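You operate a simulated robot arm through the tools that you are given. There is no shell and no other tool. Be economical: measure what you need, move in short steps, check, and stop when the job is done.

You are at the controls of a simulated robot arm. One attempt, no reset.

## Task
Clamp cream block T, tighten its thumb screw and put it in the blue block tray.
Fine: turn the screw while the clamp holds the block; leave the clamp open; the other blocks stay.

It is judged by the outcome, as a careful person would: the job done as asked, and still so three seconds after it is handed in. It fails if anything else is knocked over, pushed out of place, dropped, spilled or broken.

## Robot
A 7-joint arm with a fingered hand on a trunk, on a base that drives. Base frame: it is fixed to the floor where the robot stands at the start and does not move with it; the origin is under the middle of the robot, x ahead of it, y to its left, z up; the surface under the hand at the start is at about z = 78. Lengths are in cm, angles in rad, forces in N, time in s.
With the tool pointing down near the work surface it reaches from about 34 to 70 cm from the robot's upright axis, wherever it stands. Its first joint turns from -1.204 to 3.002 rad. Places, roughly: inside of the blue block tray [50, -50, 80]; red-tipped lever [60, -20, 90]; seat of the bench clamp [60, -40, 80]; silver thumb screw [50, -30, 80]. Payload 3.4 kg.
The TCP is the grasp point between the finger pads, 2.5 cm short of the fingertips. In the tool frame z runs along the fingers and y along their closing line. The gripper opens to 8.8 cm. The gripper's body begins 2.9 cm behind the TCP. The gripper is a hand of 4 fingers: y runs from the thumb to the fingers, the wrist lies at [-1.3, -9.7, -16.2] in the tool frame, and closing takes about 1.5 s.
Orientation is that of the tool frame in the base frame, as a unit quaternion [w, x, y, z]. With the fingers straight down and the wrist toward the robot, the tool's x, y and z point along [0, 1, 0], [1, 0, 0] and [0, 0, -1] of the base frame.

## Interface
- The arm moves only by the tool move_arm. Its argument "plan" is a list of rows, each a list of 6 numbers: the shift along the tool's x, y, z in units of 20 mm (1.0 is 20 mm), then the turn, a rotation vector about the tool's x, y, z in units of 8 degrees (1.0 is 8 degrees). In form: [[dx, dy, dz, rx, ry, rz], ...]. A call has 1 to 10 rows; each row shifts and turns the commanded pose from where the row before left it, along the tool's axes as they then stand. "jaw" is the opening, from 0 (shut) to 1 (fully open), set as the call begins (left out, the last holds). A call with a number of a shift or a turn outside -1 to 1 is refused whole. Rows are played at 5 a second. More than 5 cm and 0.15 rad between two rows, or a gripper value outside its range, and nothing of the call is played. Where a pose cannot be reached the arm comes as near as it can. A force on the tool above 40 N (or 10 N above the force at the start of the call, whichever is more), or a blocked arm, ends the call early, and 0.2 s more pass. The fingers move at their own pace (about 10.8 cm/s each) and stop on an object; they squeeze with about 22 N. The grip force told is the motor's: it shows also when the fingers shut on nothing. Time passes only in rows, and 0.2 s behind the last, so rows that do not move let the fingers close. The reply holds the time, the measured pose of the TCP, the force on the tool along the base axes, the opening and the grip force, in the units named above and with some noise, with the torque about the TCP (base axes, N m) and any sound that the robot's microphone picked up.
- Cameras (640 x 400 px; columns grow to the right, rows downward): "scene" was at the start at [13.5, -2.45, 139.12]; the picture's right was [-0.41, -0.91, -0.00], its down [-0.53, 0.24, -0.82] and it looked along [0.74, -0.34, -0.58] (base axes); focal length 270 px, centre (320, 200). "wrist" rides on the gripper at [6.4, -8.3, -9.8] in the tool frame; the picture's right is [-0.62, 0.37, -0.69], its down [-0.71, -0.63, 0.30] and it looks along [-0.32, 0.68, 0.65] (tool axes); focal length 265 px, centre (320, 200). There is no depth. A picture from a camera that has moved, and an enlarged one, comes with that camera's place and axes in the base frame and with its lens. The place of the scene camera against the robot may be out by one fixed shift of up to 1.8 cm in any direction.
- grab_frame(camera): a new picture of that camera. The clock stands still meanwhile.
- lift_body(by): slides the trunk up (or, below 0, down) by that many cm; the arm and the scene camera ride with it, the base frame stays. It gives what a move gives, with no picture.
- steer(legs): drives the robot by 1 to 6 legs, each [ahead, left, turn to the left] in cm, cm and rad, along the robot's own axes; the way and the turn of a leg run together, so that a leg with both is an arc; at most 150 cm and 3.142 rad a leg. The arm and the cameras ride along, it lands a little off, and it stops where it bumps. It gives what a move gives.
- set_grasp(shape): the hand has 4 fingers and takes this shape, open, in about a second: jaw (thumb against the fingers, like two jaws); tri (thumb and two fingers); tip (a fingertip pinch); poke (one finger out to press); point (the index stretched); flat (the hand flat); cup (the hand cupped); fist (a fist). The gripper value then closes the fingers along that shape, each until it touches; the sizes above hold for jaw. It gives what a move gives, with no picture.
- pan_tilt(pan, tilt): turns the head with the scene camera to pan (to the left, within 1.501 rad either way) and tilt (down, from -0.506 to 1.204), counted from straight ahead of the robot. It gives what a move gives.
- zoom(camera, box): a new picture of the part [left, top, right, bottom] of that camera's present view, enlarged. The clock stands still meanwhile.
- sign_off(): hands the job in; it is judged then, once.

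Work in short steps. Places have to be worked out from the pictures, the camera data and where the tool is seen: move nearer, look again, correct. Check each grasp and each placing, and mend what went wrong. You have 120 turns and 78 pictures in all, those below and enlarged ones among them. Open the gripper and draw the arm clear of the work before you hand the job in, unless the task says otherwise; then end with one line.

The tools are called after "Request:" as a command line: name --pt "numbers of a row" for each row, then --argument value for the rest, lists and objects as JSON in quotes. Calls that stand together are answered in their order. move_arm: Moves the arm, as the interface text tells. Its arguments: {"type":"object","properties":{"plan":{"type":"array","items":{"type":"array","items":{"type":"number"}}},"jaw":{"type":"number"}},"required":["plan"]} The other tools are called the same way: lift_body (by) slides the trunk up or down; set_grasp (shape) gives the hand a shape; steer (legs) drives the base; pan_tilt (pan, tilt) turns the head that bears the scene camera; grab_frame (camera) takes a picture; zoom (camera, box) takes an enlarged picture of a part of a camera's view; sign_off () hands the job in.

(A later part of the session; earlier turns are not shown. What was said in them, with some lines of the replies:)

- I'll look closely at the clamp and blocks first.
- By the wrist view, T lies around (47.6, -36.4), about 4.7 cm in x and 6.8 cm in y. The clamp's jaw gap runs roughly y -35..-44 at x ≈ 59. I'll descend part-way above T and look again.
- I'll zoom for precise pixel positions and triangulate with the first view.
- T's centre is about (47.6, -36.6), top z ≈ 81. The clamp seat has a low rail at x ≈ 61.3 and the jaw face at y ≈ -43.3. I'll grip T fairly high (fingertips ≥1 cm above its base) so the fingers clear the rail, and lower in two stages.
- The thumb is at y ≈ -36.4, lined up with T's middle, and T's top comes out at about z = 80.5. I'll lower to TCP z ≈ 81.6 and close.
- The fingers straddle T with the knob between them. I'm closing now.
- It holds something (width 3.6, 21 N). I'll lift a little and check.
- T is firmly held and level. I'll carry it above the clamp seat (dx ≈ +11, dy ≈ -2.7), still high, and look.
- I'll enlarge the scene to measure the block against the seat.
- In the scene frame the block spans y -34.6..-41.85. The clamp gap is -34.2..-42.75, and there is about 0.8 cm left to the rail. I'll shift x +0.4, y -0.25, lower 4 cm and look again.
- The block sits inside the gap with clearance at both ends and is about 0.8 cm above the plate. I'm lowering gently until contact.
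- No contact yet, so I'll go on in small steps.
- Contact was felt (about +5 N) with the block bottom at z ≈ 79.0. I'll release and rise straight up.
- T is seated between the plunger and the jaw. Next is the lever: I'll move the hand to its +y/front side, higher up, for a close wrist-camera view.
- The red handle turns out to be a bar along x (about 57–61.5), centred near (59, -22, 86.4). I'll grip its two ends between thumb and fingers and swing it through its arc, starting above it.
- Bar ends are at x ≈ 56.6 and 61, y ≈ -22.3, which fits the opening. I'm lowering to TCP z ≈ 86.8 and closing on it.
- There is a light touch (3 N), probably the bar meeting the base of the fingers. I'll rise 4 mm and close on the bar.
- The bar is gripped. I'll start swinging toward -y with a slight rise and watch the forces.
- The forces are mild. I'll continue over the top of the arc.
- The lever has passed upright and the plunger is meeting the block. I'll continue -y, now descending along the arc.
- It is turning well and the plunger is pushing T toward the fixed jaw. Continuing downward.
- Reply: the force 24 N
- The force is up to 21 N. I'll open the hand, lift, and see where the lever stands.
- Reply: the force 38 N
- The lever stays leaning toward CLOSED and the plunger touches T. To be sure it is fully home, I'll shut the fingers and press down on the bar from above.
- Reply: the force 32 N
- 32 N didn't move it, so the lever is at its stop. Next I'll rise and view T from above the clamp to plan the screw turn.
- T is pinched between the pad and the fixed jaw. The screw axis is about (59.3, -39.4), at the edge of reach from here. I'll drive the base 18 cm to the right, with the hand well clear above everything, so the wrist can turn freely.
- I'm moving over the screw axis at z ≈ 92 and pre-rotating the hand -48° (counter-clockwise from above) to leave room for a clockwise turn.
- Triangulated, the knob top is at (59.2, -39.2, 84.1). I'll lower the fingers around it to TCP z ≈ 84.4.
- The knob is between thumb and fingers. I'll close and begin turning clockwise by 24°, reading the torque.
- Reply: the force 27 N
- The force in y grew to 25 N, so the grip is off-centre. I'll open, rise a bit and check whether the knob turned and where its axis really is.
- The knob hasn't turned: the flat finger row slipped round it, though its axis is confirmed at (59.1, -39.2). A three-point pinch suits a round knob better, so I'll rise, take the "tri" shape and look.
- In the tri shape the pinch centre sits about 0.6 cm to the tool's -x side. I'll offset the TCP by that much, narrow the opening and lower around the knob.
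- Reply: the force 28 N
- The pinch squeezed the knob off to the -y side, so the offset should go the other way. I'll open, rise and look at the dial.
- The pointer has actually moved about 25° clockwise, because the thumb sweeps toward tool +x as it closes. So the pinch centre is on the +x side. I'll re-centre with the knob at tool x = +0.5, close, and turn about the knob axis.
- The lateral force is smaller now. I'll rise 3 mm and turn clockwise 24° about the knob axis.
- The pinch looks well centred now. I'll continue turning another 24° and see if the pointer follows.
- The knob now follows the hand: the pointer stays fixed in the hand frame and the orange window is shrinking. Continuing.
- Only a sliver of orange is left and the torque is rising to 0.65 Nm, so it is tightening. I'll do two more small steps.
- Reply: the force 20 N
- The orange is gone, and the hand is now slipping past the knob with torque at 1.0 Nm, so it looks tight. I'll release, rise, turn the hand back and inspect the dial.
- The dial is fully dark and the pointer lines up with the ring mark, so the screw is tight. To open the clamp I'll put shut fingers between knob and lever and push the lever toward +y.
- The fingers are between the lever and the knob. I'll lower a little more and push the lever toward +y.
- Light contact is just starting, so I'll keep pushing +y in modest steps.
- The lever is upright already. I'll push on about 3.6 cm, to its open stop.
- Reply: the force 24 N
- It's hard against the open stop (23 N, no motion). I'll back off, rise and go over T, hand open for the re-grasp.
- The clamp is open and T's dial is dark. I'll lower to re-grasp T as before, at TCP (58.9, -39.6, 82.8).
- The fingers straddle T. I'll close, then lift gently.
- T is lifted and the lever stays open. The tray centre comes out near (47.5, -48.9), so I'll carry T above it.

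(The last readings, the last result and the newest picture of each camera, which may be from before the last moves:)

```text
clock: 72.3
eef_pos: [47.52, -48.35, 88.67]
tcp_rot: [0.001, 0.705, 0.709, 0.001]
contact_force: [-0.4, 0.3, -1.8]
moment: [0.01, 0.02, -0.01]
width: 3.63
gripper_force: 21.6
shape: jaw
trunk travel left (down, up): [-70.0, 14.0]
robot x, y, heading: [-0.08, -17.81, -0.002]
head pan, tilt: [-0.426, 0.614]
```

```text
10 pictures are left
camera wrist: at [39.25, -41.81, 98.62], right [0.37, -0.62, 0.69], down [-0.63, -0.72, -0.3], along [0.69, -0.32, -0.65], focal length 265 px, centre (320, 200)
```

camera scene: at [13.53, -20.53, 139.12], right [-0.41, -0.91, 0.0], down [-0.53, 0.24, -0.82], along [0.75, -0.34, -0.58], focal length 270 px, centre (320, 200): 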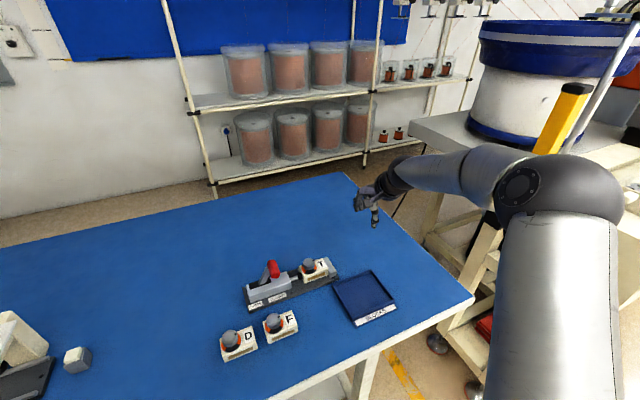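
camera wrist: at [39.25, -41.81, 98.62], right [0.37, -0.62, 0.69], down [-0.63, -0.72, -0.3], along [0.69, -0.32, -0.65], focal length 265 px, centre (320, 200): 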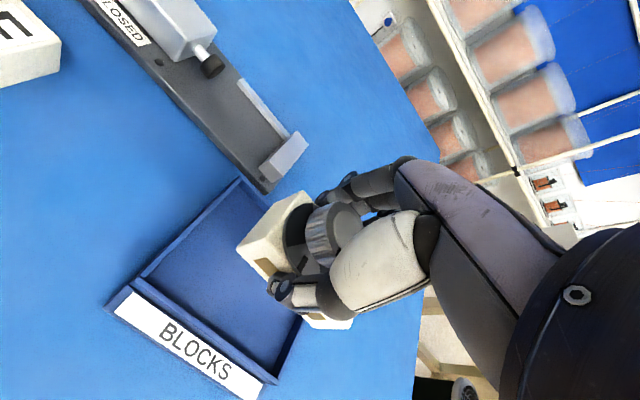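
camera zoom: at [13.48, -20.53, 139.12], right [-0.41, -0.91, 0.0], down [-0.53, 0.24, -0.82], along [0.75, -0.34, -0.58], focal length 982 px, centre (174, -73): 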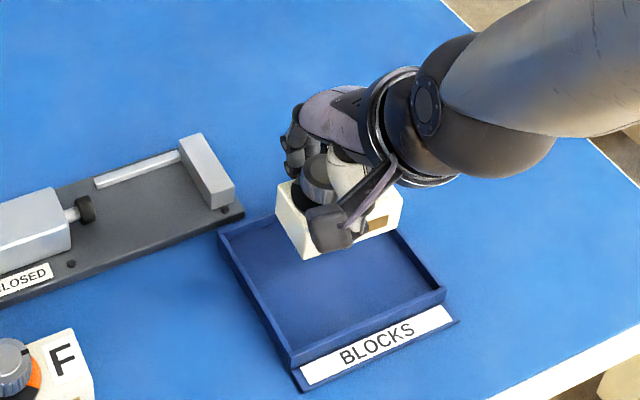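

T is centred over the tray to within about 3 mm. I'll lower most of the way, then gently to contact.

Request:
move_arm --pt "0.1 0 0.7 0 0 0" --pt "0 0 0.7 0 0 0" --pt "0 0 0.7 0 0 0" --pt "0 0 0.7 0 0 0"

Request:
move_arm --pt "0 0 0.1 0 0 0" --pt "0 0 0.1 0 0 0" --pt "0 0 0.1 0 0 0"

Request:
zoom --camera "scene" --box '[320, 220, 400, 330]'

```text
clock: 73.3
eef_pos: [47.79, -47.97, 83.17]
tcp_rot: [0.0, 0.706, 0.709, 0.0]
contact_force: [-0.2, 0.2, -1.5]
moment: [0.0, -0.02, 0.01]
width: 3.64
gripper_force: 21.8
shape: jaw
trunk travel left (down, up): [-70.0, 14.0]
robot x, y, heading: [0.12, -17.76, 0.002]
head pan, tilt: [-0.426, 0.614]
```

```text
clock: 74.1
eef_pos: [47.55, -48.01, 82.59]
tcp_rot: [0.0, 0.706, 0.708, 0.0]
contact_force: [0.8, -0.5, -2.1]
moment: [0.01, -0.02, 0.03]
width: 3.65
gripper_force: 22.4
shape: jaw
trunk travel left (down, up): [-70.0, 14.0]
robot x, y, heading: [-0.06, -17.92, 0.005]
head pan, tilt: [-0.426, 0.614]
```

```text
3.64 times, centred on (360, 275) of scene
camera zoom: at [13.57, -20.47, 139.12], right [-0.41, -0.91, 0.0], down [-0.53, 0.24, -0.82], along [0.74, -0.34, -0.58], focal length 982 px, centre (174, -73)
```

zoom: 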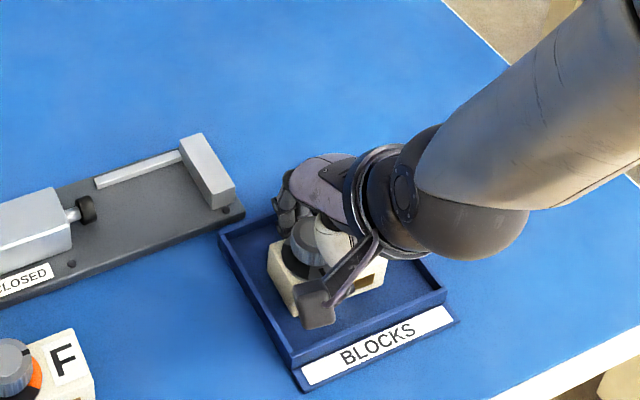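

Inside the tray walls and not yet on the floor. I'll lower in small steps.

Request:
move_arm --pt "0 0 0.1 0 0 0" --pt "0 0 0.08 0 0 0"

```text
clock: 74.7
eef_pos: [47.58, -48.0, 82.21]
tcp_rot: [0.0, 0.707, 0.708, 0.0]
contact_force: [-0.1, 0.2, -0.3]
moment: [-0.01, 0.05, 0.0]
width: 3.63
gripper_force: 22.0
shape: jaw
trunk travel left (down, up): [-70.0, 14.0]
robot x, y, heading: [0.25, -17.77, -0.0]
head pan, tilt: [-0.426, 0.614]
```

Request:
move_arm --pt "0 0 0.06 0 0 0" --pt "0 0 0 0 0 0"

```text
clock: 75.3
eef_pos: [47.65, -47.93, 82.11]
tcp_rot: [0.001, 0.706, 0.709, -0.001]
contact_force: [0.0, 0.3, 4.6]
moment: [-0.03, 0.0, 0.01]
width: 3.66
gripper_force: 22.3
shape: jaw
trunk travel left (down, up): [-70.0, 14.0]
robot x, y, heading: [0.17, -17.84, 0.006]
head pan, tilt: [-0.426, 0.614]
```

T now rests on the tray floor (+4.6 N). I'll open moderately and rise straight up.

Request:
move_arm --pt "0 0 0 0 0 0" --pt "0 0 0 0 0 0" --pt "0 0 0 0 0 0" --pt "0 0 0 0 0 0" --pt "0 0 0 0 0 0" --jaw 0.6

Request:
move_arm --pt "0 0 -0.4 0 0 0" --pt "0 0 -0.8 0 0 0" --pt "0 0 -0.9 0 0 0" --pt "0 0 -0.9 0 0 0" --pt "0 0 -0.9 0 0 0" --pt "0 0 -0.9 0 0 0" --pt "0 0 -0.9 0 0 0" --pt "0 -0.5 -0.9 0 0 0" --pt "-0.5 -0.5 -0.9 0 0 0"

Request:
grab_frame --camera "scene"

Request:
zoom --camera "scene" --box '[220, 210, 400, 360]'

```text
clock: 76.5
eef_pos: [47.59, -48.0, 82.15]
tcp_rot: [0.001, 0.706, 0.708, 0.001]
contact_force: [0.8, 0.8, -0.1]
moment: [0.01, -0.02, 0.02]
width: 5.24
gripper_force: 0.1
shape: jaw
trunk travel left (down, up): [-70.0, 14.0]
robot x, y, heading: [-0.03, -18.09, 0.005]
head pan, tilt: [-0.426, 0.614]
```

```text
clock: 78.5
eef_pos: [45.8, -48.55, 96.48]
tcp_rot: [-0.002, 0.706, 0.708, -0.004]
contact_force: [0.9, 0.3, -0.7]
moment: [-0.02, -0.02, -0.04]
width: 5.24
gripper_force: 0.1
shape: jaw
out of reach, approached as far as the arm can: row 9
trunk travel left (down, up): [-70.0, 14.0]
robot x, y, heading: [0.14, -18.3, 0.007]
head pan, tilt: [-0.426, 0.614]
```

```text
8 pictures are left
camera scene: at [13.55, -20.4, 139.12], right [-0.41, -0.91, 0.0], down [-0.53, 0.24, -0.82], along [0.74, -0.34, -0.58], focal length 270 px, centre (320, 200)
```

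scene: 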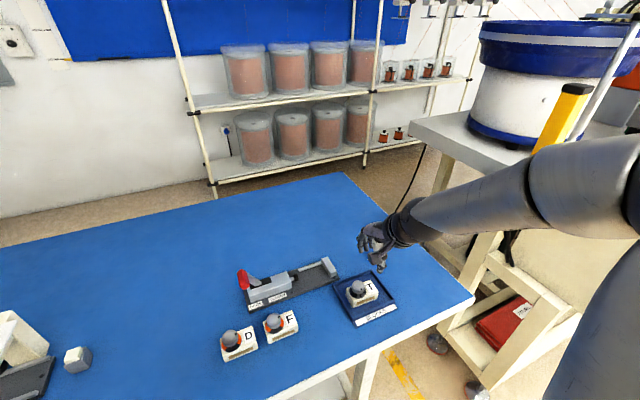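

```text
2.67 times, centred on (310, 285) of scene
camera zoom: at [13.55, -20.4, 139.12], right [-0.41, -0.91, 0.0], down [-0.53, 0.24, -0.82], along [0.74, -0.34, -0.58], focal length 720 px, centre (347, -27)
```

zoom: 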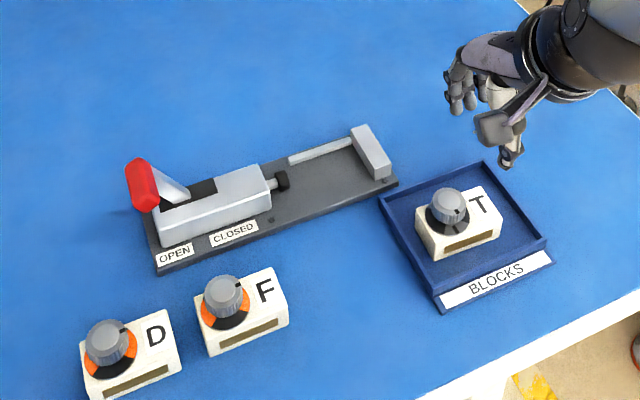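

T sits flat in the tray with its dial dark. The clamp is open, D and F are untouched, and the hand is open and clear, so I'm handing the job in.

Request:
sign_off

```text
The job is handed in.
```

I clamped block T, tightened its thumb screw clockwise to the stop while the clamp held it, opened the clamp, and set T in the blue tray; blocks D and F were not touched.
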